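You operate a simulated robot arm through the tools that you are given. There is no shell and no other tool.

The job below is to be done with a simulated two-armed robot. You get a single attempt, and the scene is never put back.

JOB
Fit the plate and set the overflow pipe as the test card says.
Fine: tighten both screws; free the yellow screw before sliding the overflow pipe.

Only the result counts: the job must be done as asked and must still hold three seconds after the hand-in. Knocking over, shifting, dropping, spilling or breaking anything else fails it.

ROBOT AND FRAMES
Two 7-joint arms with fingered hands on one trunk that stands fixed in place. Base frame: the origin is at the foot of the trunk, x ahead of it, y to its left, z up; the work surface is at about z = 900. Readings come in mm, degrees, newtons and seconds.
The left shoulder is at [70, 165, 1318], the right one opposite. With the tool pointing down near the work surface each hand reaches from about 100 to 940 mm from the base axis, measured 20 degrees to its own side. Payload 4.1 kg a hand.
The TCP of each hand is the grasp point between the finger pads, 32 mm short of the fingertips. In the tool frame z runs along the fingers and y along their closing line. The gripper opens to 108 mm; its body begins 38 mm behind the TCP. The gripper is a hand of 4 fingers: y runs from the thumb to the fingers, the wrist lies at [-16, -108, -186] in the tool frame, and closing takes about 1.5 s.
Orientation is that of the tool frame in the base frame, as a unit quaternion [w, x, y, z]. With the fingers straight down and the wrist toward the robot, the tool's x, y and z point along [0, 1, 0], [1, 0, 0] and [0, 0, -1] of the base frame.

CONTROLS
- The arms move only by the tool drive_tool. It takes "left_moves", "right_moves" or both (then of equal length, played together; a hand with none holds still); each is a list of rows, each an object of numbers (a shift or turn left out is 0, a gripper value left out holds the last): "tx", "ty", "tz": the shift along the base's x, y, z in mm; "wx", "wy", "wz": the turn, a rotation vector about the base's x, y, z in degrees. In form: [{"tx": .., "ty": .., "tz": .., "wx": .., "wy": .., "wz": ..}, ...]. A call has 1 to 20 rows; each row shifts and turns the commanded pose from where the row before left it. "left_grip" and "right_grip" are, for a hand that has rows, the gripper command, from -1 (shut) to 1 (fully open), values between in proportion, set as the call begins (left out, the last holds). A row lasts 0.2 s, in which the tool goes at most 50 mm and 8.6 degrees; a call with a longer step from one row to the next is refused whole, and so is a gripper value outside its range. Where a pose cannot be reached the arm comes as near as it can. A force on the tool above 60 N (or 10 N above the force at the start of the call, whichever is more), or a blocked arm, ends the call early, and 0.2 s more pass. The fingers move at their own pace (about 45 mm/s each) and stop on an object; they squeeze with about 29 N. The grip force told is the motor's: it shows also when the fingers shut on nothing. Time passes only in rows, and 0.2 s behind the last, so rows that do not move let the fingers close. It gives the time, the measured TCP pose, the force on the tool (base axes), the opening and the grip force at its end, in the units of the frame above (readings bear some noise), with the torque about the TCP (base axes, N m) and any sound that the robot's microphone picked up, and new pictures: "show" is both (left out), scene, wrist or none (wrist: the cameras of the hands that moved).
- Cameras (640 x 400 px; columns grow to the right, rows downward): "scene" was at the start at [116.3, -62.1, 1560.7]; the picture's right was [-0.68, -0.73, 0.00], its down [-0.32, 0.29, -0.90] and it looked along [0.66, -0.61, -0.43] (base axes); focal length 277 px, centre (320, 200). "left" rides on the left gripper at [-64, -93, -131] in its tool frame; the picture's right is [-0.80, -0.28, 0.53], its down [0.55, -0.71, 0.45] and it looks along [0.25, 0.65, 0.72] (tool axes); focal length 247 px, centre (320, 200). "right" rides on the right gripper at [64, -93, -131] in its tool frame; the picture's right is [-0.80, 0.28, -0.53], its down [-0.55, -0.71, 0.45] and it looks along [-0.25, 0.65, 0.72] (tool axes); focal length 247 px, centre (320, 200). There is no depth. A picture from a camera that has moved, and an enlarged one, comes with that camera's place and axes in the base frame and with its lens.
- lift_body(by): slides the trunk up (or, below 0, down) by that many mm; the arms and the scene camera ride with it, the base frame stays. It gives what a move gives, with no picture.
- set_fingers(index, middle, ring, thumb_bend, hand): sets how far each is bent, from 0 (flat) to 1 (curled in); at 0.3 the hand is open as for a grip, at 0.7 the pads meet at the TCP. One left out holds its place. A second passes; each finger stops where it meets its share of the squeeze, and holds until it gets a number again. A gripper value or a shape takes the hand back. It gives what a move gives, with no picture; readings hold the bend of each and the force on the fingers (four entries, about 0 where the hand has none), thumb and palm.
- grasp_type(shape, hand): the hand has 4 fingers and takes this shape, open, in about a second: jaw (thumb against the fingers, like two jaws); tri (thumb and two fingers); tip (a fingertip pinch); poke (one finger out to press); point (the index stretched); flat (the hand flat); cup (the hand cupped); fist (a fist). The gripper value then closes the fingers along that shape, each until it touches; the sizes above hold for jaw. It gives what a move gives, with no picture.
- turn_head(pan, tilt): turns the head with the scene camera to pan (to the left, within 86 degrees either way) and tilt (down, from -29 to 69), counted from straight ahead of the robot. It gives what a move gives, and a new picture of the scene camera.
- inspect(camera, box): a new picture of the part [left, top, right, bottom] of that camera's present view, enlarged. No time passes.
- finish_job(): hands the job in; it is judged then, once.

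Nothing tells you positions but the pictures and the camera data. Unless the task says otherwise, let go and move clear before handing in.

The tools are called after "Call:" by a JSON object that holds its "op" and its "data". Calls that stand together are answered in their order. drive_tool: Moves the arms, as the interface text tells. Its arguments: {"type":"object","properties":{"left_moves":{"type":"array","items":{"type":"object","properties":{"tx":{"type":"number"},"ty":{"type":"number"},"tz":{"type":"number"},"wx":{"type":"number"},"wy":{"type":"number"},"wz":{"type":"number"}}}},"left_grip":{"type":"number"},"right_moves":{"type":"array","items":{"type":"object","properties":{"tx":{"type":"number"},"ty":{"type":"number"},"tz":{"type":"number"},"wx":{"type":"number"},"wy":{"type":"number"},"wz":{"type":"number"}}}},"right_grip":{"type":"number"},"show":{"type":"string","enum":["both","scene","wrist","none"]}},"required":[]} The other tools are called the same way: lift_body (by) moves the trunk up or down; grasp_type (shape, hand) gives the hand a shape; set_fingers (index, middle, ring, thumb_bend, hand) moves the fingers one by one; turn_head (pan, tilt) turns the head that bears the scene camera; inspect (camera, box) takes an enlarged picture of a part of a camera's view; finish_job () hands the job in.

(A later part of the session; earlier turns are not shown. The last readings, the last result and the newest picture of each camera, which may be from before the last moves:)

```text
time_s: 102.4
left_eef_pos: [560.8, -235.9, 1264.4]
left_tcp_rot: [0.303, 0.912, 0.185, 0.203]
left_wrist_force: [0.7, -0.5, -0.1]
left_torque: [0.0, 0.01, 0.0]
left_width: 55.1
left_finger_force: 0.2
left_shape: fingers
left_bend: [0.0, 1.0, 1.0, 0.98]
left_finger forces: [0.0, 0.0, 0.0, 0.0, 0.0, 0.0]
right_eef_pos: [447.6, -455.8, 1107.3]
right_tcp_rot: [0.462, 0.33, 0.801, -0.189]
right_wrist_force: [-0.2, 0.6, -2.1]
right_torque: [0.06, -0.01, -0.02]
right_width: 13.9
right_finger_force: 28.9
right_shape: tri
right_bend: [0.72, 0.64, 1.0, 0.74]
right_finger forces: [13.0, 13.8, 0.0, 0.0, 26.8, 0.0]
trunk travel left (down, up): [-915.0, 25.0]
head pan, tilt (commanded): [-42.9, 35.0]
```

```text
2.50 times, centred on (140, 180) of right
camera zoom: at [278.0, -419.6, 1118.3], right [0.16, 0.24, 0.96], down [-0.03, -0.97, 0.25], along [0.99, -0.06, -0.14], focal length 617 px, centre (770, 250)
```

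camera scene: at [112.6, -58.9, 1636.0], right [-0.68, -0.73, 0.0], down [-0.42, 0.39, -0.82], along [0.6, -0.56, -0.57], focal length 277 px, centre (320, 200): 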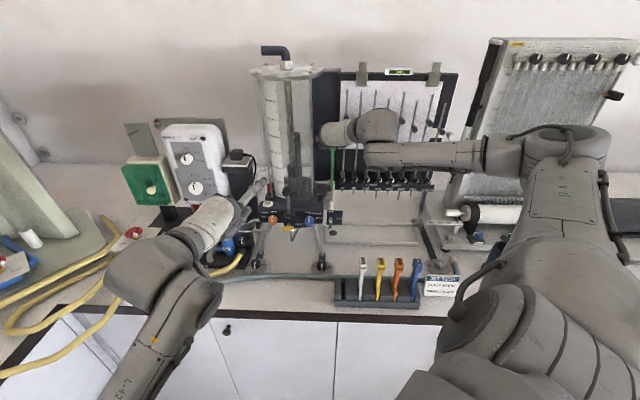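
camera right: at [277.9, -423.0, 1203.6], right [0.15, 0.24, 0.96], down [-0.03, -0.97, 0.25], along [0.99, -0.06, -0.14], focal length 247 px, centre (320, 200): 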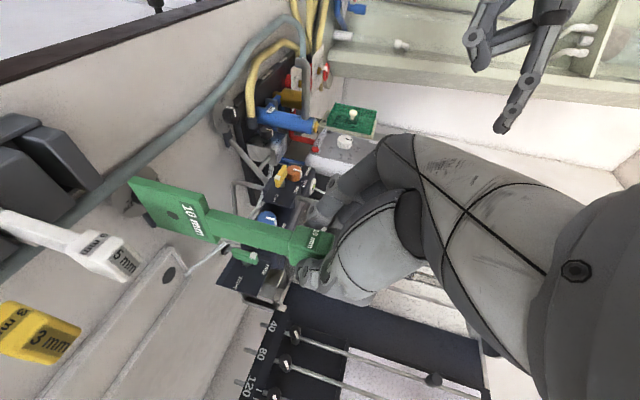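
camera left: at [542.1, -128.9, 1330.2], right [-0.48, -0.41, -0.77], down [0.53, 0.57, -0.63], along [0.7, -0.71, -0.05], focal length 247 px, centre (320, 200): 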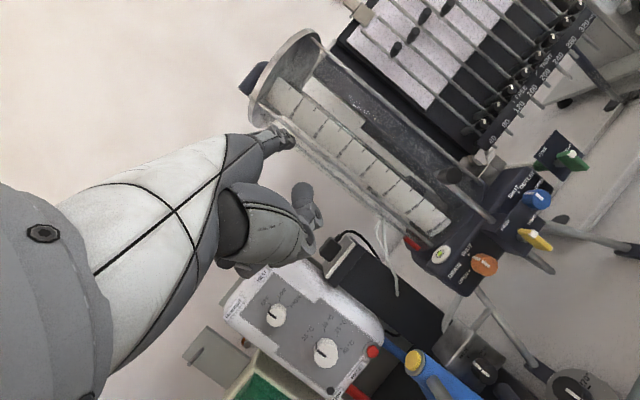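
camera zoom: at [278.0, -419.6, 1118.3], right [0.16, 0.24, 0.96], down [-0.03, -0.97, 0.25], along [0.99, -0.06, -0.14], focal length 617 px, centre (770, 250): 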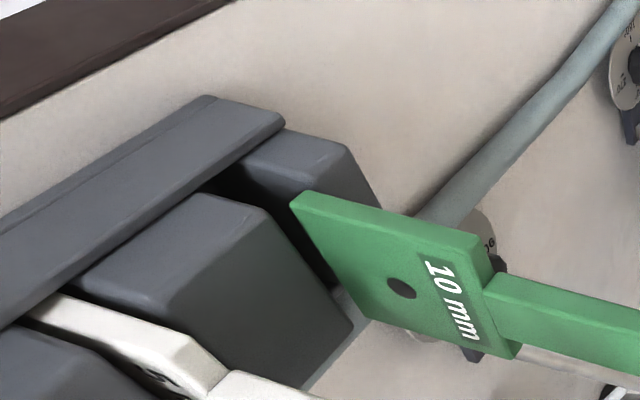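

Call:
{"op": "drive_tool", "data": {"right_moves": [{"tx": -0.5, "ty": -0.5, "tz": -6}, {"tz": -6}, {"tz": -6}], "show": "none"}}

Call:
{"op": "inspect", "data": {"camera": "scene", "box": [325, 255, 365, 300]}}

Call:
{"op": "inspect", "data": {"camera": "right", "box": [60, 100, 220, 260]}}

```text
time_s: 103.2
left_eef_pos: [561.4, -234.8, 1263.3]
left_tcp_rot: [0.303, 0.912, 0.186, 0.203]
left_wrist_force: [0.1, -0.5, 0.0]
left_torque: [0.0, 0.0, 0.0]
left_width: 55.2
left_finger_force: 0.1
left_shape: fingers
left_bend: [0.0, 1.0, 1.0, 0.98]
left_finger forces: [0.0, 0.0, 0.0, 0.1, 0.0, 0.0]
right_eef_pos: [445.0, -457.9, 1088.8]
right_tcp_rot: [0.463, 0.33, 0.801, -0.189]
right_wrist_force: [-0.5, 0.4, -1.3]
right_torque: [-0.01, 0.01, 0.01]
right_width: 13.7
right_finger_force: 28.4
right_shape: tri
right_bend: [0.72, 0.64, 1.0, 0.74]
right_finger forces: [13.0, 13.8, 0.0, 0.1, 26.8, 0.0]
trunk travel left (down, up): [-915.0, 25.0]
head pan, tilt (commanded): [-42.9, 35.0]
```

```text
8.89 times, centred on (345, 278) of scene
camera zoom: at [113.5, -59.5, 1635.8], right [-0.68, -0.73, 0.0], down [-0.42, 0.39, -0.82], along [0.6, -0.56, -0.57], focal length 2466 px, centre (98, -489)
```

zoom: 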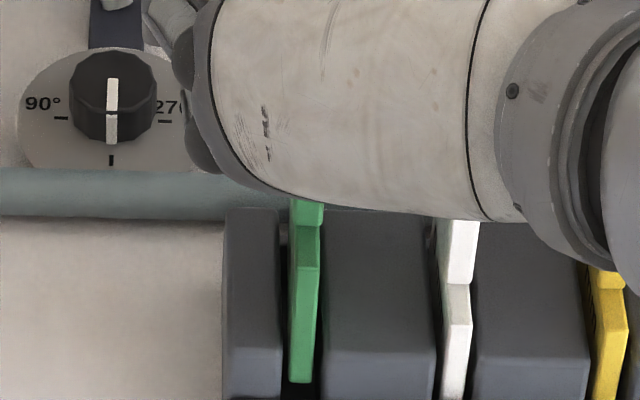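

```text
2.50 times, centred on (140, 180) of right
camera zoom: at [276.2, -420.2, 1100.2], right [0.15, 0.24, 0.96], down [-0.03, -0.97, 0.25], along [0.99, -0.06, -0.14], focal length 617 px, centre (770, 250)
```

zoom: 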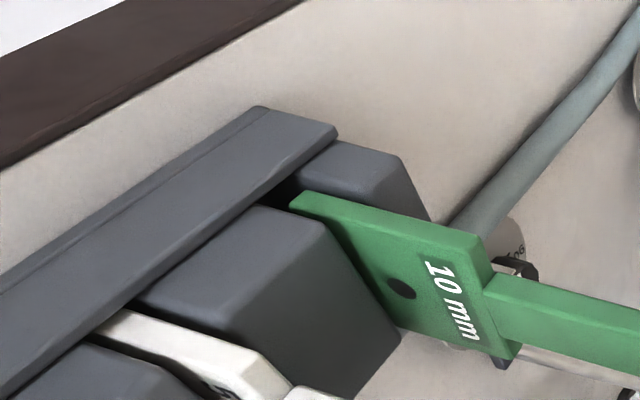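

It's in the slot. I'll lower it the rest of the way until it rests.

Call:
{"op": "drive_tool", "data": {"right_moves": [{"tz": -6}, {"tz": -6}, {"tz": -6}, {"tz": -4}], "show": "none"}}

Call:
{"op": "drive_tool", "data": {"right_moves": [{"tz": -2}, {"tz": -2}], "show": "none"}}

Call:
{"op": "inspect", "data": {"camera": "scene", "box": [325, 255, 365, 300]}}

Call:
{"op": "inspect", "data": {"camera": "right", "box": [100, 140, 360, 300]}}

```text
time_s: 104.2
left_eef_pos: [560.3, -235.7, 1263.6]
left_tcp_rot: [0.302, 0.912, 0.186, 0.204]
left_wrist_force: [0.2, 0.1, 0.1]
left_torque: [0.01, -0.01, 0.0]
left_width: 55.0
left_finger_force: 0.0
left_shape: fingers
left_bend: [0.0, 1.0, 1.0, 0.98]
left_finger forces: [0.0, 0.0, 0.1, 0.0, 0.0, 0.1]
right_eef_pos: [444.4, -455.8, 1067.4]
right_tcp_rot: [0.462, 0.33, 0.801, -0.189]
right_wrist_force: [0.2, -0.8, -0.2]
right_torque: [-0.01, 0.04, -0.01]
right_width: 13.6
right_finger_force: 29.1
right_shape: tri
right_bend: [0.72, 0.64, 1.0, 0.74]
right_finger forces: [13.2, 13.8, 0.1, 0.1, 26.8, 0.1]
trunk travel left (down, up): [-915.0, 25.0]
head pan, tilt (commanded): [-42.9, 35.0]
```

```text
time_s: 104.8
left_eef_pos: [561.2, -236.0, 1264.7]
left_tcp_rot: [0.302, 0.913, 0.186, 0.203]
left_wrist_force: [-0.5, -0.3, -2.1]
left_torque: [-0.03, -0.02, 0.01]
left_width: 55.1
left_finger_force: 0.1
left_shape: fingers
left_bend: [0.0, 1.0, 1.0, 0.98]
left_finger forces: [0.0, 0.1, 0.1, 0.0, 0.1, 0.0]
right_eef_pos: [446.2, -456.4, 1063.2]
right_tcp_rot: [0.462, 0.33, 0.801, -0.189]
right_wrist_force: [-0.5, -0.5, -1.6]
right_torque: [0.0, -0.01, 0.0]
right_width: 14.2
right_finger_force: 29.2
right_shape: tri
right_bend: [0.72, 0.64, 1.0, 0.74]
right_finger forces: [13.0, 13.8, 0.1, 0.1, 26.8, 0.0]
trunk travel left (down, up): [-915.0, 25.0]
head pan, tilt (commanded): [-42.9, 35.0]
```

```text
8.89 times, centred on (345, 278) of scene
camera zoom: at [113.5, -59.5, 1635.8], right [-0.68, -0.73, 0.0], down [-0.42, 0.39, -0.82], along [0.6, -0.56, -0.57], focal length 2466 px, centre (98, -489)
```

zoom: 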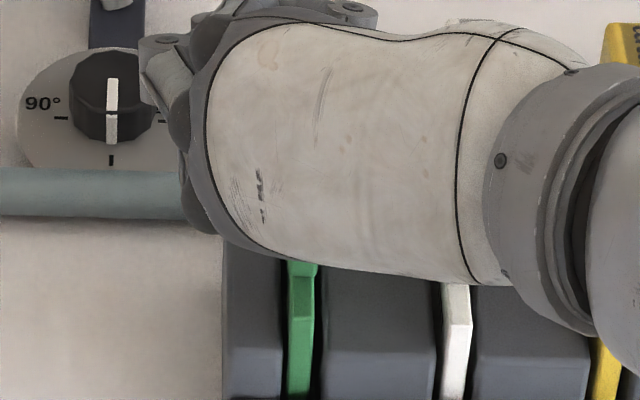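

```text
2.46 times, centred on (230, 220) of right
camera zoom: at [276.7, -419.9, 1074.8], right [0.16, 0.24, 0.96], down [-0.03, -0.97, 0.25], along [0.99, -0.06, -0.14], focal length 608 px, centre (542, 151)
```

zoom: 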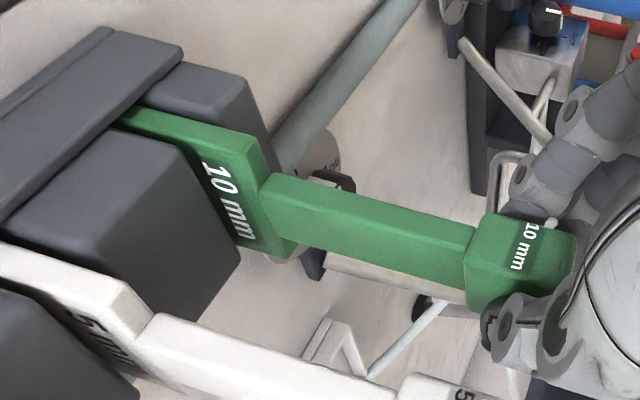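

Call:
{"op": "drive_tool", "data": {"right_moves": [{"tz": -1}, {"tz": -1}], "show": "none"}}

Call:
{"op": "drive_tool", "data": {"right_moves": [{"tz": -1}, {"tz": 0}], "show": "none"}}

```text
time_s: 105.4
left_eef_pos: [561.7, -236.3, 1262.9]
left_tcp_rot: [0.303, 0.912, 0.186, 0.204]
left_wrist_force: [0.0, 0.4, 0.5]
left_torque: [0.03, 0.03, -0.04]
left_width: 55.2
left_finger_force: 0.1
left_shape: fingers
left_bend: [0.0, 1.0, 1.0, 0.98]
left_finger forces: [0.1, 0.0, 0.0, 0.0, 0.0, 0.1]
right_eef_pos: [446.8, -455.1, 1062.4]
right_tcp_rot: [0.463, 0.33, 0.8, -0.189]
right_wrist_force: [-0.3, -0.7, 0.9]
right_torque: [-0.02, -0.01, -0.04]
right_width: 13.7
right_finger_force: 29.4
right_shape: tri
right_bend: [0.72, 0.64, 1.0, 0.74]
right_finger forces: [13.0, 13.7, 0.0, 0.1, 26.8, 0.0]
trunk travel left (down, up): [-915.0, 25.0]
head pan, tilt (commanded): [-42.9, 35.0]
```

```text
time_s: 106.0
left_eef_pos: [560.5, -234.4, 1265.5]
left_tcp_rot: [0.303, 0.912, 0.186, 0.204]
left_wrist_force: [0.4, 0.1, -0.5]
left_torque: [-0.01, -0.02, 0.01]
left_width: 55.2
left_finger_force: 0.1
left_shape: fingers
left_bend: [0.0, 1.0, 1.0, 0.98]
left_finger forces: [0.0, 0.0, 0.0, 0.1, 0.0, 0.0]
right_eef_pos: [447.0, -456.2, 1062.0]
right_tcp_rot: [0.463, 0.33, 0.801, -0.189]
right_wrist_force: [2.0, -1.9, 8.7]
right_torque: [-0.16, -0.13, 0.01]
right_width: 13.8
right_finger_force: 28.8
right_shape: tri
right_bend: [0.72, 0.64, 1.0, 0.74]
right_finger forces: [13.1, 13.7, 0.0, 0.0, 27.1, 0.0]
trunk travel left (down, up): [-915.0, 25.0]
head pan, tilt (commanded): [-42.9, 35.0]
```

The plate rests on the rack floor (8.7 N up). I'll unload slightly, open the grip a little and raise the hand clear to prepare an offset grip.

Call:
{"op": "drive_tool", "data": {"right_moves": [{"tz": 1.2}, {"tz": 0}, {"tz": 0}], "right_grip": -0.426, "show": "none"}}

Call:
{"op": "drive_tool", "data": {"right_moves": [{"tz": 0}, {"tz": 0}, {"tz": 0}], "show": "none"}}

Call:
{"op": "inspect", "data": {"camera": "right", "box": [240, 160, 400, 320]}}

Call:
{"op": "inspect", "data": {"camera": "left", "box": [500, 100, 640, 240]}}

```text
time_s: 106.8
left_eef_pos: [560.2, -235.9, 1263.3]
left_tcp_rot: [0.304, 0.912, 0.186, 0.204]
left_wrist_force: [-0.1, 0.8, 0.6]
left_torque: [-0.01, 0.02, 0.04]
left_width: 55.0
left_finger_force: 0.1
left_shape: fingers
left_bend: [0.0, 1.0, 1.0, 0.98]
left_finger forces: [0.0, 0.0, 0.0, 0.1, 0.0, 0.1]
right_eef_pos: [446.5, -455.7, 1062.3]
right_tcp_rot: [0.462, 0.33, 0.801, -0.188]
right_wrist_force: [-0.1, -0.8, -0.3]
right_torque: [-0.03, 0.0, -0.02]
right_width: 30.8
right_finger_force: 0.1
right_shape: tri
right_bend: [0.74, 0.55, 0.99, 0.74]
right_finger forces: [0.1, 0.1, 0.1, 0.0, 0.0, 0.1]
trunk travel left (down, up): [-915.0, 25.0]
head pan, tilt (commanded): [-42.9, 35.0]
```

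```text
time_s: 107.6
left_eef_pos: [561.5, -235.7, 1264.1]
left_tcp_rot: [0.302, 0.913, 0.185, 0.203]
left_wrist_force: [-0.9, 0.0, -0.3]
left_torque: [-0.02, -0.03, -0.02]
left_width: 55.2
left_finger_force: 0.1
left_shape: fingers
left_bend: [0.0, 1.0, 1.0, 0.98]
left_finger forces: [0.1, 0.1, 0.1, 0.1, 0.1, 0.1]
right_eef_pos: [447.4, -455.7, 1062.1]
right_tcp_rot: [0.462, 0.33, 0.801, -0.19]
right_wrist_force: [-0.5, -0.7, 0.0]
right_torque: [-0.03, -0.02, 0.02]
right_width: 31.1
right_finger_force: 0.1
right_shape: tri
right_bend: [0.74, 0.55, 0.99, 0.74]
right_finger forces: [0.0, 0.0, 0.0, 0.0, 0.0, 0.0]
trunk travel left (down, up): [-915.0, 25.0]
head pan, tilt (commanded): [-42.9, 35.0]
```

```text
2.50 times, centred on (320, 240) of right
camera zoom: at [277.2, -419.4, 1073.0], right [0.15, 0.24, 0.96], down [-0.03, -0.97, 0.25], along [0.99, -0.06, -0.14], focal length 617 px, centre (320, 100)
```

zoom: 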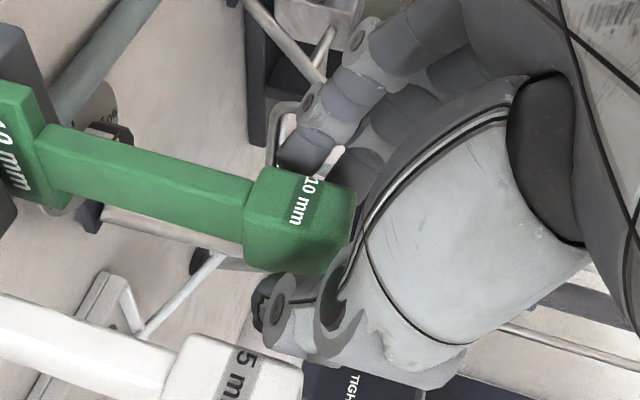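

```text
2.86 times, centred on (570, 170) of left
camera zoom: at [423.2, -133.1, 1285.2], right [-0.48, -0.41, -0.77], down [0.53, 0.57, -0.63], along [0.7, -0.71, -0.06], focal length 706 px, centre (-394, 286)
```

zoom: 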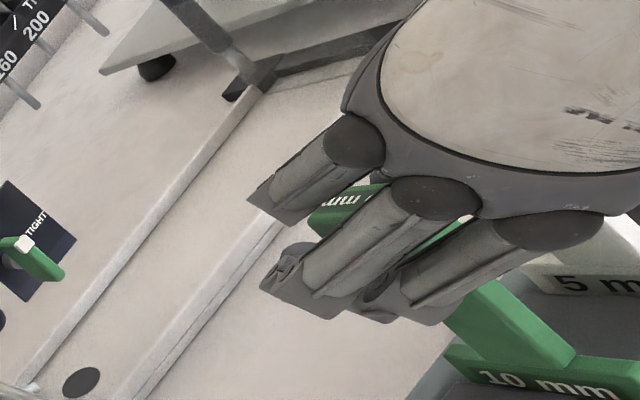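

Released; the plate stands in the rack. I'll open index and middle further so the hand can shift right relative to the handle, and check the result.

Call:
{"op": "set_fingers", "data": {"hand": "right", "index": 0.5, "middle": 0.45}}

Call:
{"op": "inspect", "data": {"camera": "right", "box": [240, 160, 400, 320]}}

Call:
{"op": "inspect", "data": {"camera": "left", "box": [500, 100, 640, 240]}}

```text
time_s: 108.6
left_eef_pos: [560.0, -235.9, 1264.5]
left_tcp_rot: [0.304, 0.912, 0.185, 0.203]
left_wrist_force: [-0.3, 0.0, 0.4]
left_torque: [-0.01, 0.01, 0.01]
left_width: 55.1
left_finger_force: 0.0
left_shape: fingers
left_bend: [0.0, 1.0, 1.0, 0.98]
left_finger forces: [0.0, 0.0, 0.1, 0.0, 0.0, 0.0]
right_eef_pos: [446.2, -456.5, 1062.4]
right_tcp_rot: [0.462, 0.33, 0.801, -0.19]
right_wrist_force: [0.6, 0.0, -0.2]
right_torque: [0.01, 0.0, 0.0]
right_width: 44.2
right_finger_force: 0.1
right_shape: fingers
right_bend: [0.5, 0.45, 0.99, 0.74]
right_finger forces: [0.1, 0.1, 0.1, 0.0, 0.0, 0.0]
trunk travel left (down, up): [-915.0, 25.0]
head pan, tilt (commanded): [-42.9, 35.0]
```

```text
2.50 times, centred on (320, 240) of right
camera zoom: at [277.2, -419.4, 1073.0], right [0.15, 0.24, 0.96], down [-0.03, -0.97, 0.25], along [0.99, -0.06, -0.14], focal length 617 px, centre (320, 100)
```

zoom: 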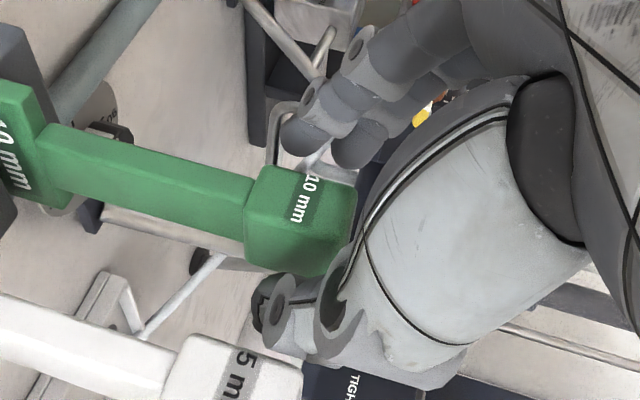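

```text
2.86 times, centred on (570, 170) of left
camera zoom: at [423.1, -133.0, 1285.2], right [-0.48, -0.41, -0.77], down [0.53, 0.57, -0.63], along [0.7, -0.71, -0.05], focal length 706 px, centre (-394, 286)
```

zoom: 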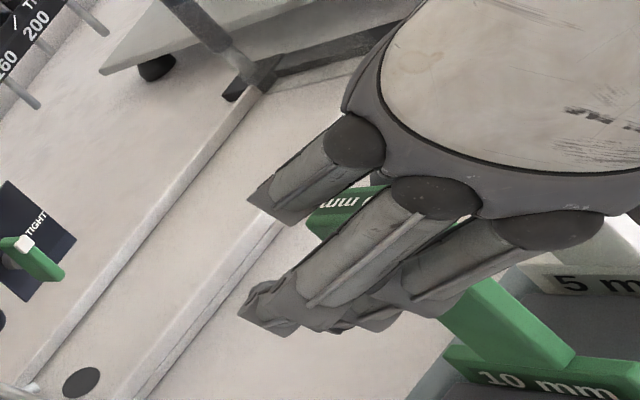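

Fingers have about 12 mm clearance now. Next I'll close the thumb a bit further.

Call:
{"op": "set_fingers", "data": {"hand": "right", "thumb_bend": 0.8}}

Call:
{"op": "inspect", "data": {"camera": "right", "box": [240, 160, 400, 320]}}

```text
time_s: 109.6
left_eef_pos: [561.2, -236.3, 1264.0]
left_tcp_rot: [0.303, 0.912, 0.186, 0.203]
left_wrist_force: [1.0, -0.1, -0.4]
left_torque: [0.01, -0.01, 0.0]
left_width: 54.9
left_finger_force: 0.0
left_shape: fingers
left_bend: [0.0, 1.0, 1.0, 0.98]
left_finger forces: [0.0, 0.0, 0.0, 0.1, 0.0, 0.0]
right_eef_pos: [445.8, -456.3, 1062.7]
right_tcp_rot: [0.462, 0.331, 0.801, -0.189]
right_wrist_force: [-2.8, -3.1, 0.1]
right_torque: [-0.05, 0.02, -0.09]
right_width: 19.6
right_finger_force: 3.9
right_shape: fingers
right_bend: [0.49, 0.45, 0.99, 0.77]
right_finger forces: [1.6, 0.0, 0.1, 0.1, 5.8, 0.0]
trunk travel left (down, up): [-915.0, 25.0]
head pan, tilt (commanded): [-42.9, 35.0]
```

```text
2.50 times, centred on (320, 240) of right
camera zoom: at [276.7, -419.8, 1073.0], right [0.15, 0.24, 0.96], down [-0.03, -0.97, 0.25], along [0.99, -0.06, -0.14], focal length 617 px, centre (320, 100)
```

zoom: 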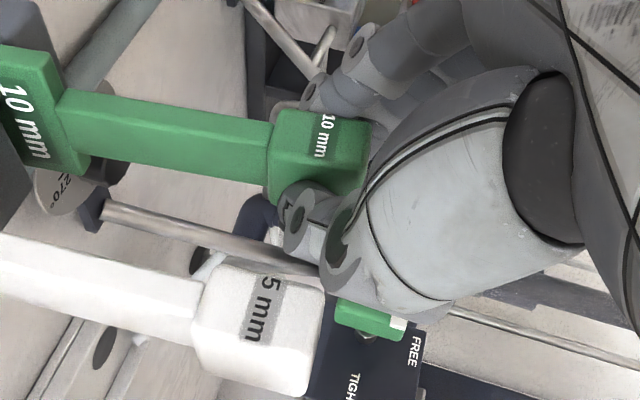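

The thumb moved much further than expected and tipped the plate sideways in its slot. I'll back it off at once.

Call:
{"op": "set_fingers", "data": {"hand": "right", "thumb_bend": 0.73}}

Call:
{"op": "inspect", "data": {"camera": "right", "box": [240, 160, 400, 320]}}

Call:
{"op": "inspect", "data": {"camera": "scene", "box": [320, 240, 420, 310]}}

Call:
{"op": "inspect", "data": {"camera": "left", "box": [500, 100, 640, 240]}}

```text
time_s: 110.6
left_eef_pos: [561.3, -235.4, 1263.8]
left_tcp_rot: [0.303, 0.913, 0.186, 0.203]
left_wrist_force: [-0.5, -0.9, -0.9]
left_torque: [-0.04, 0.06, -0.01]
left_width: 54.9
left_finger_force: 0.0
left_shape: fingers
left_bend: [0.0, 1.0, 1.0, 0.98]
left_finger forces: [0.1, 0.1, 0.0, 0.0, 0.0, 0.1]
right_eef_pos: [446.3, -455.9, 1062.0]
right_tcp_rot: [0.463, 0.33, 0.801, -0.189]
right_wrist_force: [0.4, -0.4, -0.3]
right_torque: [-0.01, -0.01, -0.02]
right_width: 23.0
right_finger_force: 0.0
right_shape: fingers
right_bend: [0.5, 0.45, 0.99, 0.73]
right_finger forces: [0.1, 0.1, 0.1, 0.0, 0.1, 0.0]
trunk travel left (down, up): [-915.0, 25.0]
head pan, tilt (commanded): [-42.9, 35.0]
```

```text
2.50 times, centred on (320, 240) of right
camera zoom: at [277.2, -419.3, 1073.0], right [0.15, 0.24, 0.96], down [-0.03, -0.97, 0.25], along [0.99, -0.06, -0.14], focal length 617 px, centre (320, 100)
```

zoom: 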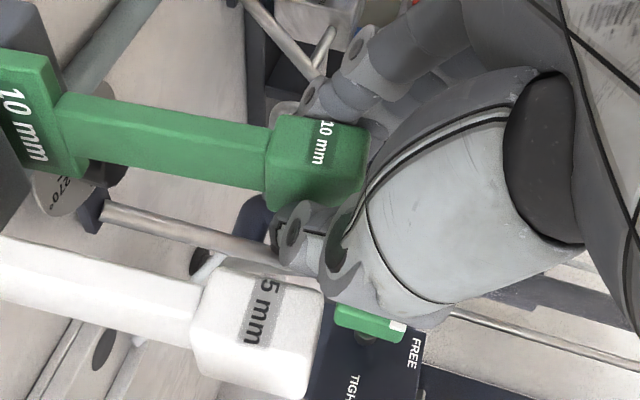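

```text
5.71 times, centred on (370, 275) of scene
camera zoom: at [113.5, -59.3, 1635.8], right [-0.68, -0.73, 0.0], down [-0.42, 0.39, -0.82], along [0.6, -0.56, -0.57], focal length 1585 px, centre (34, -229)
```

zoom: 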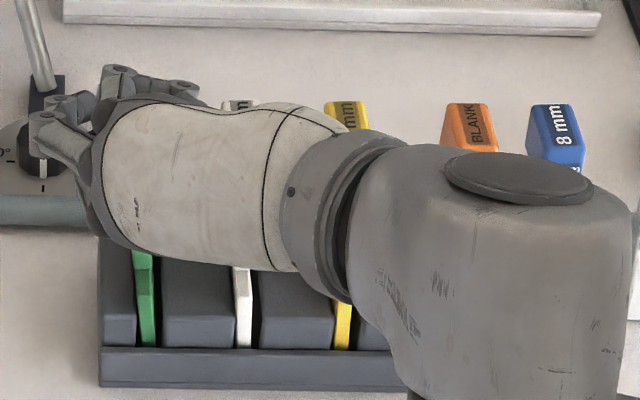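

```text
2.86 times, centred on (570, 170) of left
camera zoom: at [423.2, -133.0, 1285.2], right [-0.48, -0.41, -0.77], down [0.53, 0.57, -0.63], along [0.7, -0.71, -0.06], focal length 706 px, centre (-394, 286)
```

zoom: 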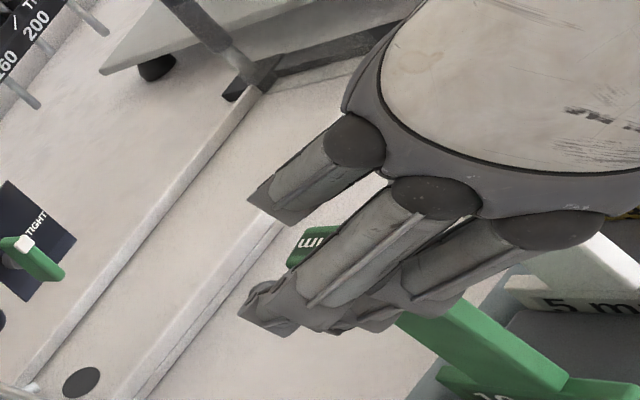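

The rack itself slid left by roughly 9 mm. I'll measure it exactly against my earlier reference view and then pull it back with the plate.

Call:
{"op": "inspect", "data": {"camera": "scene", "box": [325, 255, 365, 300]}}

Call:
{"op": "inspect", "data": {"camera": "scene", "box": [365, 255, 405, 300]}}

```text
8.89 times, centred on (345, 278) of scene
camera zoom: at [113.5, -59.3, 1635.8], right [-0.68, -0.73, 0.0], down [-0.42, 0.39, -0.82], along [0.6, -0.56, -0.57], focal length 2466 px, centre (98, -489)
```

zoom: 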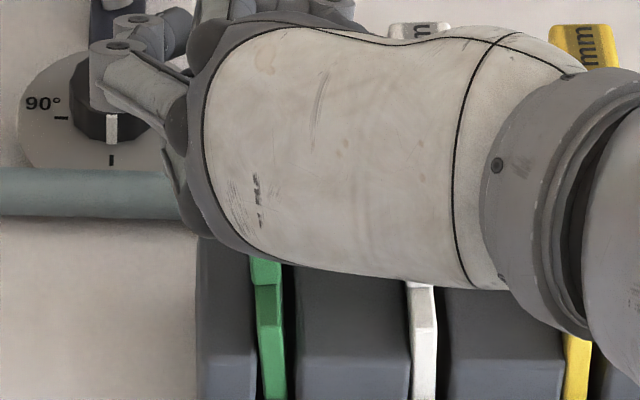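

```text
8.89 times, centred on (385, 278) of scene
camera zoom: at [113.5, -59.3, 1635.8], right [-0.68, -0.73, 0.0], down [-0.42, 0.39, -0.82], along [0.6, -0.56, -0.57], focal length 2466 px, centre (-258, -489)
```

zoom: 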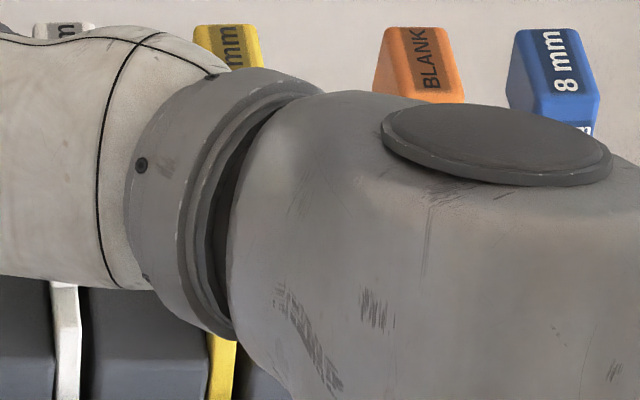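

The rack is about 10 mm left of where it was. I'll open the thumb a little and use index and middle to push the plate, and with it the rack, gently back to the right.

Call:
{"op": "set_fingers", "data": {"hand": "right", "thumb_bend": 0.7}}

Call:
{"op": "set_fingers", "data": {"hand": "right", "index": 0.55, "middle": 0.5}}

Call:
{"op": "inspect", "data": {"camera": "right", "box": [240, 160, 400, 320]}}

Call:
{"op": "inspect", "data": {"camera": "scene", "box": [325, 255, 365, 300]}}

```text
time_s: 111.6
left_eef_pos: [560.2, -235.5, 1263.9]
left_tcp_rot: [0.304, 0.912, 0.185, 0.203]
left_wrist_force: [0.5, 0.4, -0.4]
left_torque: [-0.01, -0.01, -0.03]
left_width: 55.1
left_finger_force: 0.1
left_shape: fingers
left_bend: [0.0, 1.0, 1.0, 0.98]
left_finger forces: [0.0, 0.1, 0.1, 0.1, 0.0, 0.0]
right_eef_pos: [446.8, -455.5, 1062.6]
right_tcp_rot: [0.462, 0.33, 0.801, -0.189]
right_wrist_force: [0.5, -0.3, 0.9]
right_torque: [0.02, -0.02, 0.0]
right_width: 29.3
right_finger_force: 0.1
right_shape: fingers
right_bend: [0.5, 0.45, 0.99, 0.7]
right_finger forces: [0.1, 0.0, 0.0, 0.0, 0.1, 0.1]
trunk travel left (down, up): [-915.0, 25.0]
head pan, tilt (commanded): [-42.9, 35.0]
```

```text
time_s: 112.6
left_eef_pos: [561.1, -235.5, 1263.2]
left_tcp_rot: [0.303, 0.912, 0.186, 0.204]
left_wrist_force: [0.7, -1.1, 0.5]
left_torque: [0.02, -0.01, 0.01]
left_width: 55.0
left_finger_force: 0.0
left_shape: fingers
left_bend: [0.0, 1.0, 1.0, 0.98]
left_finger forces: [0.0, 0.1, 0.1, 0.1, 0.1, 0.1]
right_eef_pos: [446.2, -456.7, 1061.6]
right_tcp_rot: [0.462, 0.329, 0.801, -0.189]
right_wrist_force: [0.4, 0.7, -0.2]
right_torque: [0.0, 0.03, 0.02]
right_width: 22.9
right_finger_force: 0.0
right_shape: fingers
right_bend: [0.55, 0.5, 0.99, 0.7]
right_finger forces: [0.1, 0.0, 0.0, 0.0, 0.0, 0.1]
trunk travel left (down, up): [-915.0, 25.0]
head pan, tilt (commanded): [-42.9, 35.0]
```

```text
2.50 times, centred on (320, 240) of right
camera zoom: at [277.2, -419.4, 1073.0], right [0.15, 0.24, 0.96], down [-0.03, -0.97, 0.25], along [0.99, -0.06, -0.14], focal length 617 px, centre (320, 100)
```

zoom: 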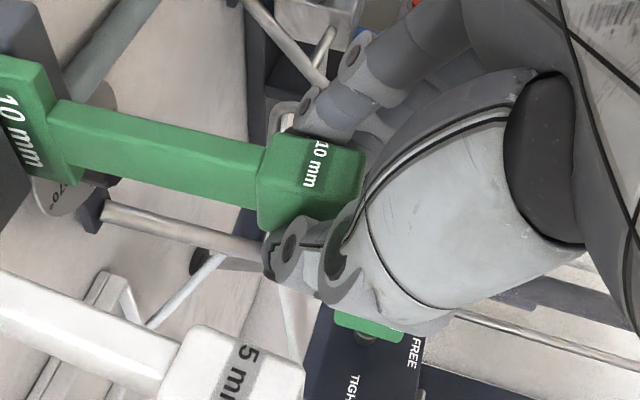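

```text
8.89 times, centred on (345, 278) of scene
camera zoom: at [113.4, -59.4, 1635.8], right [-0.68, -0.73, 0.0], down [-0.42, 0.39, -0.82], along [0.6, -0.56, -0.57], focal length 2466 px, centre (98, -489)
```

zoom: 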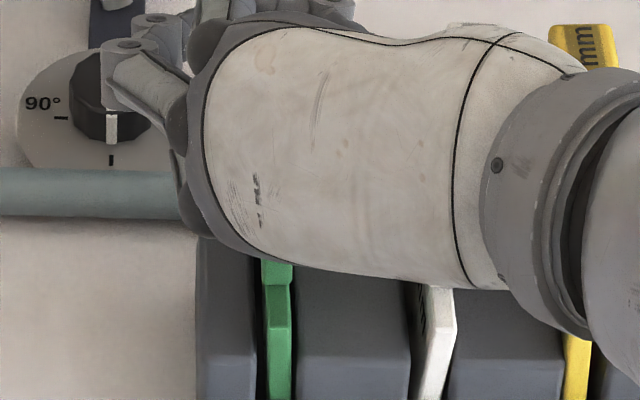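

The thumb path differs in this mode, which explains the jump. But now the hand sits about 8 to 10 mm right of the handle, which is exactly the offset I wanted. I'll close index and middle onto it here, and restore the rack position afterwards.

Call:
{"op": "set_fingers", "data": {"hand": "right", "index": 0.62, "middle": 0.6}}

Call:
{"op": "inspect", "data": {"camera": "right", "box": [240, 160, 400, 320]}}

Call:
{"op": "inspect", "data": {"camera": "scene", "box": [325, 255, 365, 300]}}

Call:
{"op": "inspect", "data": {"camera": "left", "box": [500, 100, 640, 240]}}

```text
time_s: 113.6
left_eef_pos: [561.5, -234.5, 1263.5]
left_tcp_rot: [0.302, 0.913, 0.186, 0.203]
left_wrist_force: [-0.1, -0.2, 0.2]
left_torque: [-0.01, 0.0, -0.03]
left_width: 55.1
left_finger_force: 0.0
left_shape: fingers
left_bend: [0.0, 1.0, 1.0, 0.98]
left_finger forces: [0.0, 0.0, 0.1, 0.1, 0.0, 0.1]
right_eef_pos: [446.1, -456.0, 1062.4]
right_tcp_rot: [0.462, 0.33, 0.801, -0.189]
right_wrist_force: [0.1, -0.4, -0.5]
right_torque: [-0.01, 0.0, 0.0]
right_width: 19.3
right_finger_force: 2.5
right_shape: fingers
right_bend: [0.6, 0.59, 0.99, 0.68]
right_finger forces: [1.8, 0.8, 0.0, 0.0, 2.4, 0.1]
trunk travel left (down, up): [-915.0, 25.0]
head pan, tilt (commanded): [-42.9, 35.0]
```

```text
2.50 times, centred on (320, 240) of right
camera zoom: at [277.2, -419.4, 1073.0], right [0.15, 0.24, 0.96], down [-0.03, -0.97, 0.25], along [0.99, -0.06, -0.14], focal length 617 px, centre (320, 100)
```

zoom: 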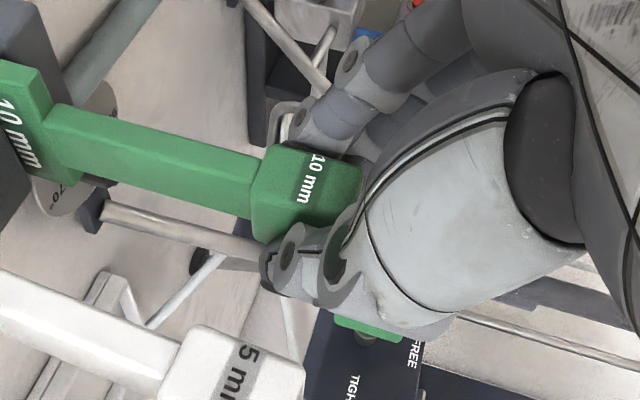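

```text
8.89 times, centred on (345, 278) of scene
camera zoom: at [113.4, -59.5, 1635.8], right [-0.68, -0.73, 0.0], down [-0.42, 0.39, -0.82], along [0.6, -0.56, -0.57], focal length 2466 px, centre (98, -489)
```

zoom: 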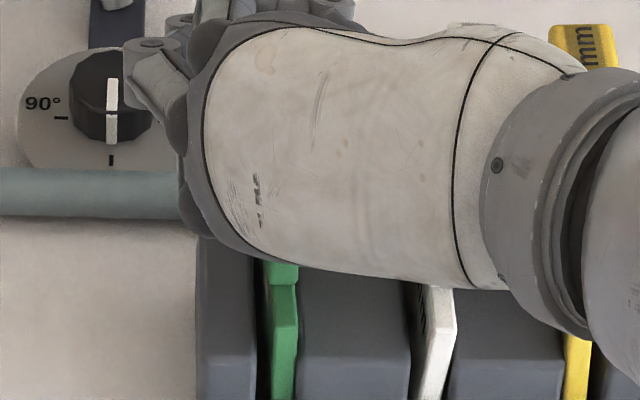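

```text
2.86 times, centred on (570, 170) of left
camera zoom: at [423.2, -133.1, 1285.2], right [-0.48, -0.41, -0.77], down [0.53, 0.57, -0.63], along [0.7, -0.71, -0.06], focal length 706 px, centre (-394, 286)
```

zoom: 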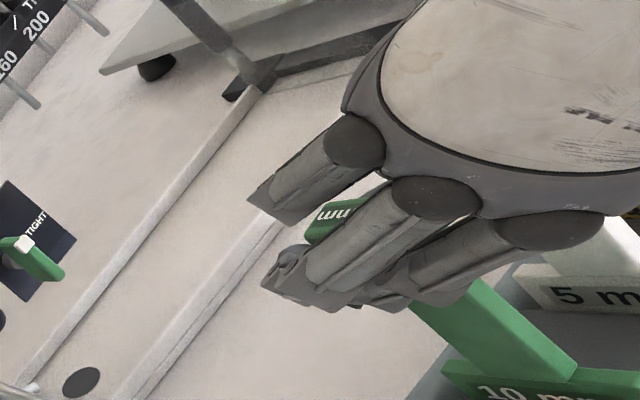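

Only lightly gripped, and the plate leans a little. I'll loosen the fingers, shift the hand 3.5 mm right so the thumb holds the plate upright, then close again.

Call:
{"op": "set_fingers", "data": {"hand": "right", "index": 0.48, "middle": 0.46, "thumb_bend": 0.71}}

Call:
{"op": "drive_tool", "data": {"right_moves": [{"tx": -1.2, "ty": -1.2}, {"tx": -1.2, "ty": -1.2}], "show": "none"}}

Call:
{"op": "inspect", "data": {"camera": "right", "box": [240, 160, 400, 320]}}

Call:
{"op": "inspect", "data": {"camera": "scene", "box": [325, 255, 365, 300]}}

```text
time_s: 114.6
left_eef_pos: [561.3, -237.4, 1262.9]
left_tcp_rot: [0.303, 0.912, 0.186, 0.202]
left_wrist_force: [-1.0, -0.4, 0.2]
left_torque: [0.01, -0.03, 0.01]
left_width: 55.0
left_finger_force: 0.0
left_shape: fingers
left_bend: [0.0, 1.0, 1.0, 0.98]
left_finger forces: [0.0, 0.0, 0.0, 0.0, 0.0, 0.0]
right_eef_pos: [446.4, -456.5, 1060.8]
right_tcp_rot: [0.462, 0.33, 0.801, -0.189]
right_wrist_force: [0.3, -0.1, -0.7]
right_torque: [0.01, 0.04, -0.01]
right_width: 29.8
right_finger_force: 0.1
right_shape: fingers
right_bend: [0.48, 0.46, 0.99, 0.71]
right_finger forces: [0.0, 0.1, 0.1, 0.1, 0.0, 0.1]
trunk travel left (down, up): [-915.0, 25.0]
head pan, tilt (commanded): [-42.9, 35.0]
```

```text
time_s: 115.2
left_eef_pos: [561.2, -234.3, 1263.8]
left_tcp_rot: [0.302, 0.913, 0.185, 0.203]
left_wrist_force: [0.0, 1.7, 0.1]
left_torque: [-0.03, 0.0, 0.01]
left_width: 55.0
left_finger_force: 0.0
left_shape: fingers
left_bend: [0.0, 1.0, 1.0, 0.98]
left_finger forces: [0.0, 0.0, 0.0, 0.0, 0.1, 0.0]
right_eef_pos: [444.5, -459.4, 1062.3]
right_tcp_rot: [0.463, 0.33, 0.801, -0.189]
right_wrist_force: [-0.4, -0.6, 0.3]
right_torque: [0.0, -0.02, 0.05]
right_width: 29.8
right_finger_force: 0.0
right_shape: fingers
right_bend: [0.48, 0.46, 0.99, 0.71]
right_finger forces: [0.0, 0.0, 0.0, 0.0, 0.0, 0.0]
trunk travel left (down, up): [-915.0, 25.0]
head pan, tilt (commanded): [-42.9, 35.0]
```

```text
2.50 times, centred on (320, 240) of right
camera zoom: at [274.5, -422.8, 1073.4], right [0.15, 0.24, 0.96], down [-0.03, -0.97, 0.25], along [0.99, -0.06, -0.14], focal length 617 px, centre (320, 100)
```

zoom: 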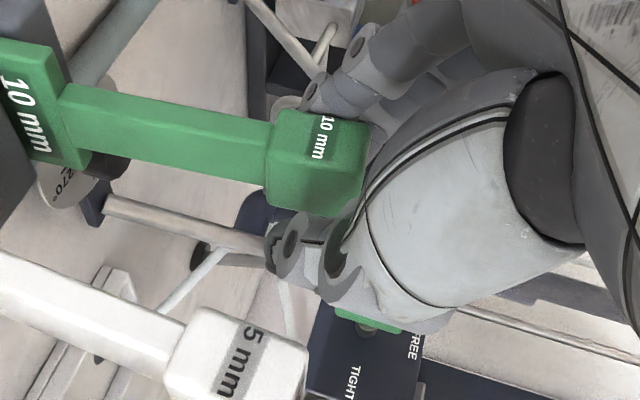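

```text
8.89 times, centred on (345, 278) of scene
camera zoom: at [113.2, -59.4, 1635.9], right [-0.68, -0.73, 0.0], down [-0.42, 0.39, -0.82], along [0.6, -0.56, -0.57], focal length 2466 px, centre (98, -489)
```

zoom: 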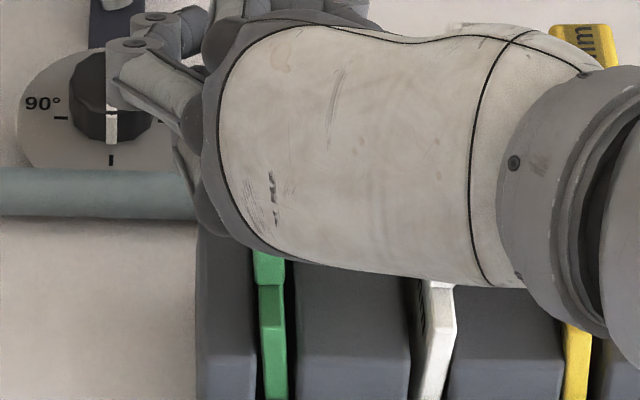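

Call:
{"op": "set_fingers", "data": {"hand": "right", "thumb_bend": 0.695, "index": 0.54, "middle": 0.52}}

Call:
{"op": "set_fingers", "data": {"hand": "right", "index": 0.58, "middle": 0.56}}

Call:
{"op": "inspect", "data": {"camera": "right", "box": [240, 160, 400, 320]}}

Call:
{"op": "inspect", "data": {"camera": "scene", "box": [325, 255, 365, 300]}}

```text
time_s: 116.2
left_eef_pos: [561.3, -235.0, 1263.7]
left_tcp_rot: [0.303, 0.912, 0.186, 0.203]
left_wrist_force: [-0.6, -0.6, -0.5]
left_torque: [0.0, 0.01, 0.02]
left_width: 54.8
left_finger_force: 0.1
left_shape: fingers
left_bend: [0.0, 1.0, 1.0, 0.98]
left_finger forces: [0.1, 0.1, 0.0, 0.1, 0.0, 0.1]
right_eef_pos: [442.7, -459.5, 1061.9]
right_tcp_rot: [0.462, 0.331, 0.801, -0.189]
right_wrist_force: [-0.6, 0.5, -0.3]
right_torque: [0.0, 0.0, 0.01]
right_width: 25.7
right_finger_force: 0.1
right_shape: fingers
right_bend: [0.54, 0.52, 0.99, 0.69]
right_finger forces: [0.1, 0.0, 0.0, 0.1, 0.0, 0.0]
trunk travel left (down, up): [-915.0, 25.0]
head pan, tilt (commanded): [-42.9, 35.0]
```

```text
time_s: 117.2
left_eef_pos: [561.9, -234.6, 1264.2]
left_tcp_rot: [0.302, 0.912, 0.186, 0.204]
left_wrist_force: [0.2, 0.2, 0.2]
left_torque: [0.03, -0.03, -0.01]
left_width: 54.8
left_finger_force: 0.0
left_shape: fingers
left_bend: [0.0, 1.0, 1.0, 0.98]
left_finger forces: [0.0, 0.0, 0.1, 0.0, 0.0, 0.0]
right_eef_pos: [444.1, -459.4, 1060.9]
right_tcp_rot: [0.462, 0.33, 0.801, -0.19]
right_wrist_force: [-0.1, 0.3, 0.2]
right_torque: [-0.02, -0.01, -0.01]
right_width: 21.7
right_finger_force: 0.0
right_shape: fingers
right_bend: [0.57, 0.56, 0.99, 0.69]
right_finger forces: [0.3, 0.0, 0.1, 0.0, 0.2, 0.0]
trunk travel left (down, up): [-915.0, 25.0]
head pan, tilt (commanded): [-42.9, 35.0]
```

```text
2.50 times, centred on (320, 240) of right
camera zoom: at [274.6, -422.7, 1073.3], right [0.15, 0.24, 0.96], down [-0.03, -0.97, 0.25], along [0.99, -0.06, -0.14], focal length 617 px, centre (320, 100)
```

zoom: 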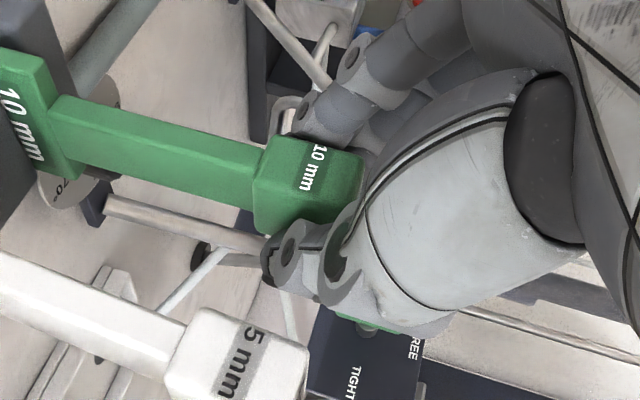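

```text
8.89 times, centred on (345, 278) of scene
camera zoom: at [113.4, -59.4, 1635.8], right [-0.68, -0.73, 0.0], down [-0.42, 0.39, -0.82], along [0.6, -0.56, -0.57], focal length 2466 px, centre (98, -489)
```

zoom: 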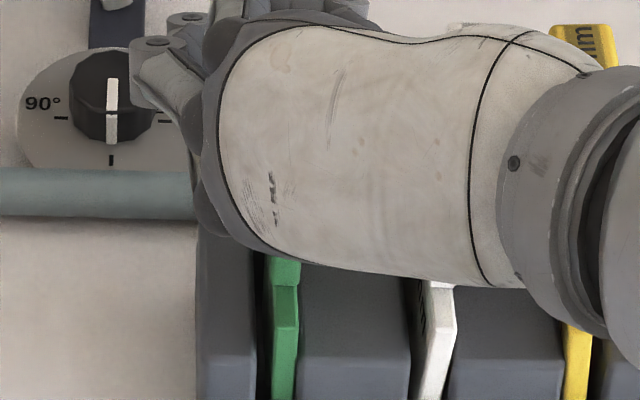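

Plate is upright now, but the offset is only about 6 mm. I'll shift the hand another 4 mm right with the digits adjusted to match.

Call:
{"op": "set_fingers", "data": {"hand": "right", "index": 0.5, "middle": 0.48}}

Call:
{"op": "drive_tool", "data": {"right_moves": [{"tx": -1.5, "ty": -1.5}, {"tx": -1.5, "ty": -1.5}], "show": "none"}}

Call:
{"op": "set_fingers", "data": {"hand": "right", "thumb_bend": 0.713}}

Call:
{"op": "set_fingers", "data": {"hand": "right", "index": 0.56, "middle": 0.545}}

Call:
{"op": "inspect", "data": {"camera": "right", "box": [240, 160, 400, 320]}}

Call:
{"op": "inspect", "data": {"camera": "scene", "box": [325, 255, 365, 300]}}

```text
time_s: 118.2
left_eef_pos: [561.1, -234.9, 1263.7]
left_tcp_rot: [0.303, 0.912, 0.186, 0.203]
left_wrist_force: [-0.7, 0.2, -0.4]
left_torque: [-0.01, 0.0, -0.02]
left_width: 55.4
left_finger_force: 0.1
left_shape: fingers
left_bend: [0.0, 1.0, 1.0, 0.98]
left_finger forces: [0.0, 0.0, 0.1, 0.0, 0.1, 0.0]
right_eef_pos: [443.5, -459.6, 1061.7]
right_tcp_rot: [0.462, 0.33, 0.801, -0.188]
right_wrist_force: [0.1, 0.2, -0.5]
right_torque: [-0.02, 0.03, -0.03]
right_width: 30.2
right_finger_force: 0.0
right_shape: fingers
right_bend: [0.5, 0.48, 0.99, 0.69]
right_finger forces: [0.1, 0.1, 0.0, 0.0, 0.1, 0.0]
trunk travel left (down, up): [-915.0, 25.0]
head pan, tilt (commanded): [-42.9, 35.0]
```

```text
time_s: 118.8
left_eef_pos: [560.7, -234.9, 1263.6]
left_tcp_rot: [0.304, 0.912, 0.185, 0.203]
left_wrist_force: [-0.2, 0.4, -0.1]
left_torque: [-0.01, -0.02, 0.03]
left_width: 55.3
left_finger_force: 0.0
left_shape: fingers
left_bend: [0.0, 1.0, 1.0, 0.98]
left_finger forces: [0.1, 0.0, 0.0, 0.0, 0.0, 0.0]
right_eef_pos: [440.0, -462.5, 1061.2]
right_tcp_rot: [0.462, 0.33, 0.801, -0.19]
right_wrist_force: [0.5, 0.3, 0.0]
right_torque: [-0.02, 0.0, 0.04]
right_width: 30.9
right_finger_force: 0.0
right_shape: fingers
right_bend: [0.5, 0.48, 0.99, 0.69]
right_finger forces: [0.0, 0.0, 0.0, 0.0, 0.0, 0.0]
trunk travel left (down, up): [-915.0, 25.0]
head pan, tilt (commanded): [-42.9, 35.0]
```

```text
time_s: 119.8
left_eef_pos: [561.5, -235.7, 1263.5]
left_tcp_rot: [0.302, 0.912, 0.186, 0.204]
left_wrist_force: [-0.5, -0.1, -0.6]
left_torque: [-0.01, 0.0, 0.01]
left_width: 55.0
left_finger_force: 0.1
left_shape: fingers
left_bend: [0.0, 1.0, 1.0, 0.98]
left_finger forces: [0.0, 0.0, 0.0, 0.0, 0.0, 0.0]
right_eef_pos: [440.2, -462.1, 1061.7]
right_tcp_rot: [0.462, 0.33, 0.801, -0.189]
right_wrist_force: [0.1, 0.4, 0.7]
right_torque: [-0.02, 0.0, 0.01]
right_width: 27.4
right_finger_force: 0.1
right_shape: fingers
right_bend: [0.5, 0.48, 0.99, 0.71]
right_finger forces: [0.0, 0.0, 0.0, 0.1, 0.1, 0.1]
trunk travel left (down, up): [-915.0, 25.0]
head pan, tilt (commanded): [-42.9, 35.0]
```

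```text
time_s: 120.8
left_eef_pos: [562.5, -235.2, 1263.2]
left_tcp_rot: [0.303, 0.913, 0.186, 0.203]
left_wrist_force: [-0.2, 0.0, 0.3]
left_torque: [0.02, -0.02, -0.03]
left_width: 55.1
left_finger_force: 0.2
left_shape: fingers
left_bend: [0.0, 1.0, 1.0, 0.98]
left_finger forces: [0.1, 0.0, 0.0, 0.1, 0.0, 0.0]
right_eef_pos: [440.1, -463.1, 1063.4]
right_tcp_rot: [0.463, 0.33, 0.801, -0.189]
right_wrist_force: [0.5, 0.2, -0.5]
right_torque: [0.0, 0.03, -0.01]
right_width: 21.2
right_finger_force: 0.6
right_shape: fingers
right_bend: [0.55, 0.54, 0.99, 0.71]
right_finger forces: [0.6, 0.0, 0.0, 0.0, 0.6, 0.0]
trunk travel left (down, up): [-915.0, 25.0]
head pan, tilt (commanded): [-42.9, 35.0]
```

```text
2.50 times, centred on (320, 240) of right
camera zoom: at [271.3, -425.9, 1073.4], right [0.15, 0.24, 0.96], down [-0.03, -0.97, 0.25], along [0.99, -0.06, -0.14], focal length 617 px, centre (320, 100)
```

zoom: 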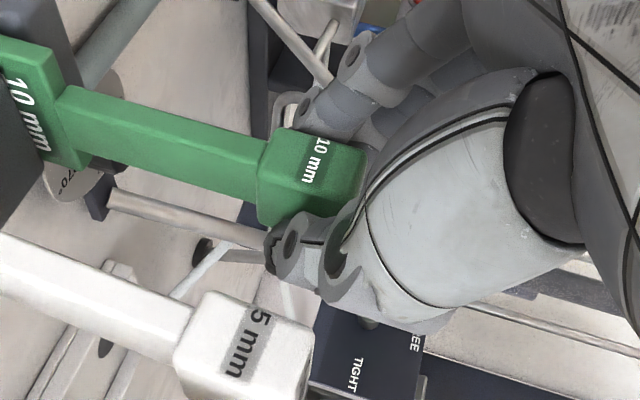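

```text
8.89 times, centred on (345, 278) of scene
camera zoom: at [113.4, -59.4, 1635.8], right [-0.68, -0.73, 0.0], down [-0.42, 0.39, -0.82], along [0.6, -0.56, -0.57], focal length 2466 px, centre (98, -489)
```

zoom: 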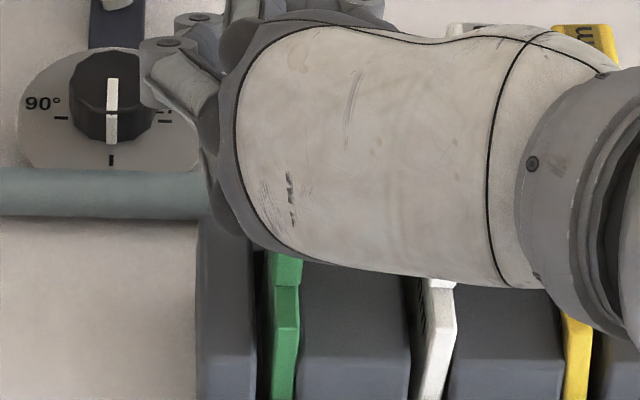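

The plate is upright in the slot and the offset is about 10 mm. Now I'll squeeze with all three digits together.

Call:
{"op": "set_fingers", "data": {"hand": "right", "index": 0.64, "middle": 0.64, "thumb_bend": 0.76}}

Call:
{"op": "inspect", "data": {"camera": "right", "box": [240, 160, 400, 320]}}

Call:
{"op": "inspect", "data": {"camera": "scene", "box": [325, 255, 365, 300]}}

```text
time_s: 121.8
left_eef_pos: [561.2, -235.7, 1263.5]
left_tcp_rot: [0.303, 0.912, 0.186, 0.203]
left_wrist_force: [0.3, -0.4, -0.2]
left_torque: [-0.01, -0.01, 0.01]
left_width: 55.3
left_finger_force: 0.0
left_shape: fingers
left_bend: [0.0, 1.0, 1.0, 0.98]
left_finger forces: [0.0, 0.1, 0.0, 0.0, 0.0, 0.0]
right_eef_pos: [439.9, -462.1, 1062.4]
right_tcp_rot: [0.462, 0.33, 0.801, -0.188]
right_wrist_force: [-0.4, 0.6, -1.0]
right_torque: [0.05, -0.07, 0.04]
right_width: 18.6
right_finger_force: 9.2
right_shape: fingers
right_bend: [0.57, 0.59, 0.99, 0.72]
right_finger forces: [5.0, 4.8, 0.0, 0.0, 9.1, 0.0]
trunk travel left (down, up): [-915.0, 25.0]
head pan, tilt (commanded): [-42.9, 35.0]
```

```text
2.50 times, centred on (320, 240) of right
camera zoom: at [271.4, -425.8, 1073.4], right [0.15, 0.24, 0.96], down [-0.03, -0.97, 0.25], along [0.99, -0.06, -0.14], focal length 617 px, centre (320, 100)
```

zoom: 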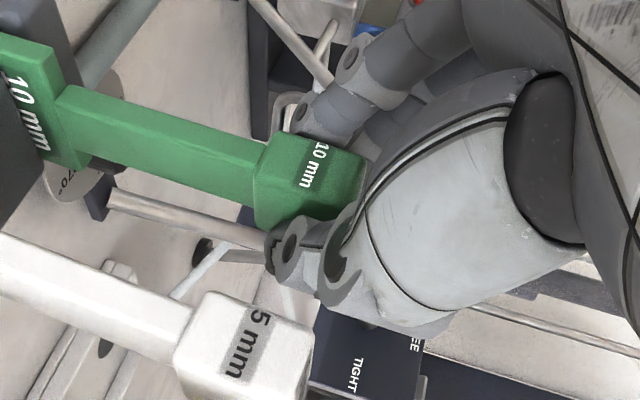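

```text
8.89 times, centred on (345, 278) of scene
camera zoom: at [113.5, -59.3, 1635.8], right [-0.68, -0.73, 0.0], down [-0.42, 0.39, -0.82], along [0.6, -0.56, -0.57], focal length 2466 px, centre (98, -489)
```

zoom: 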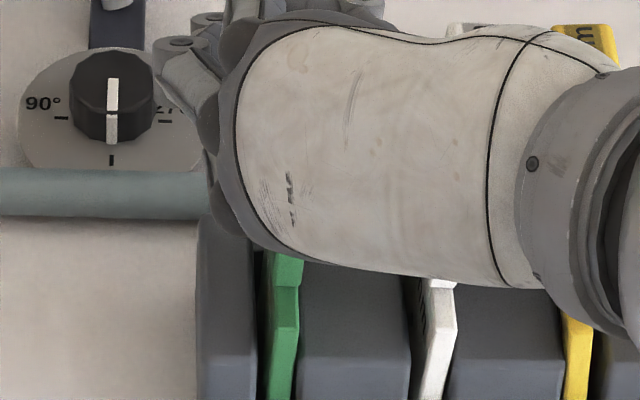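

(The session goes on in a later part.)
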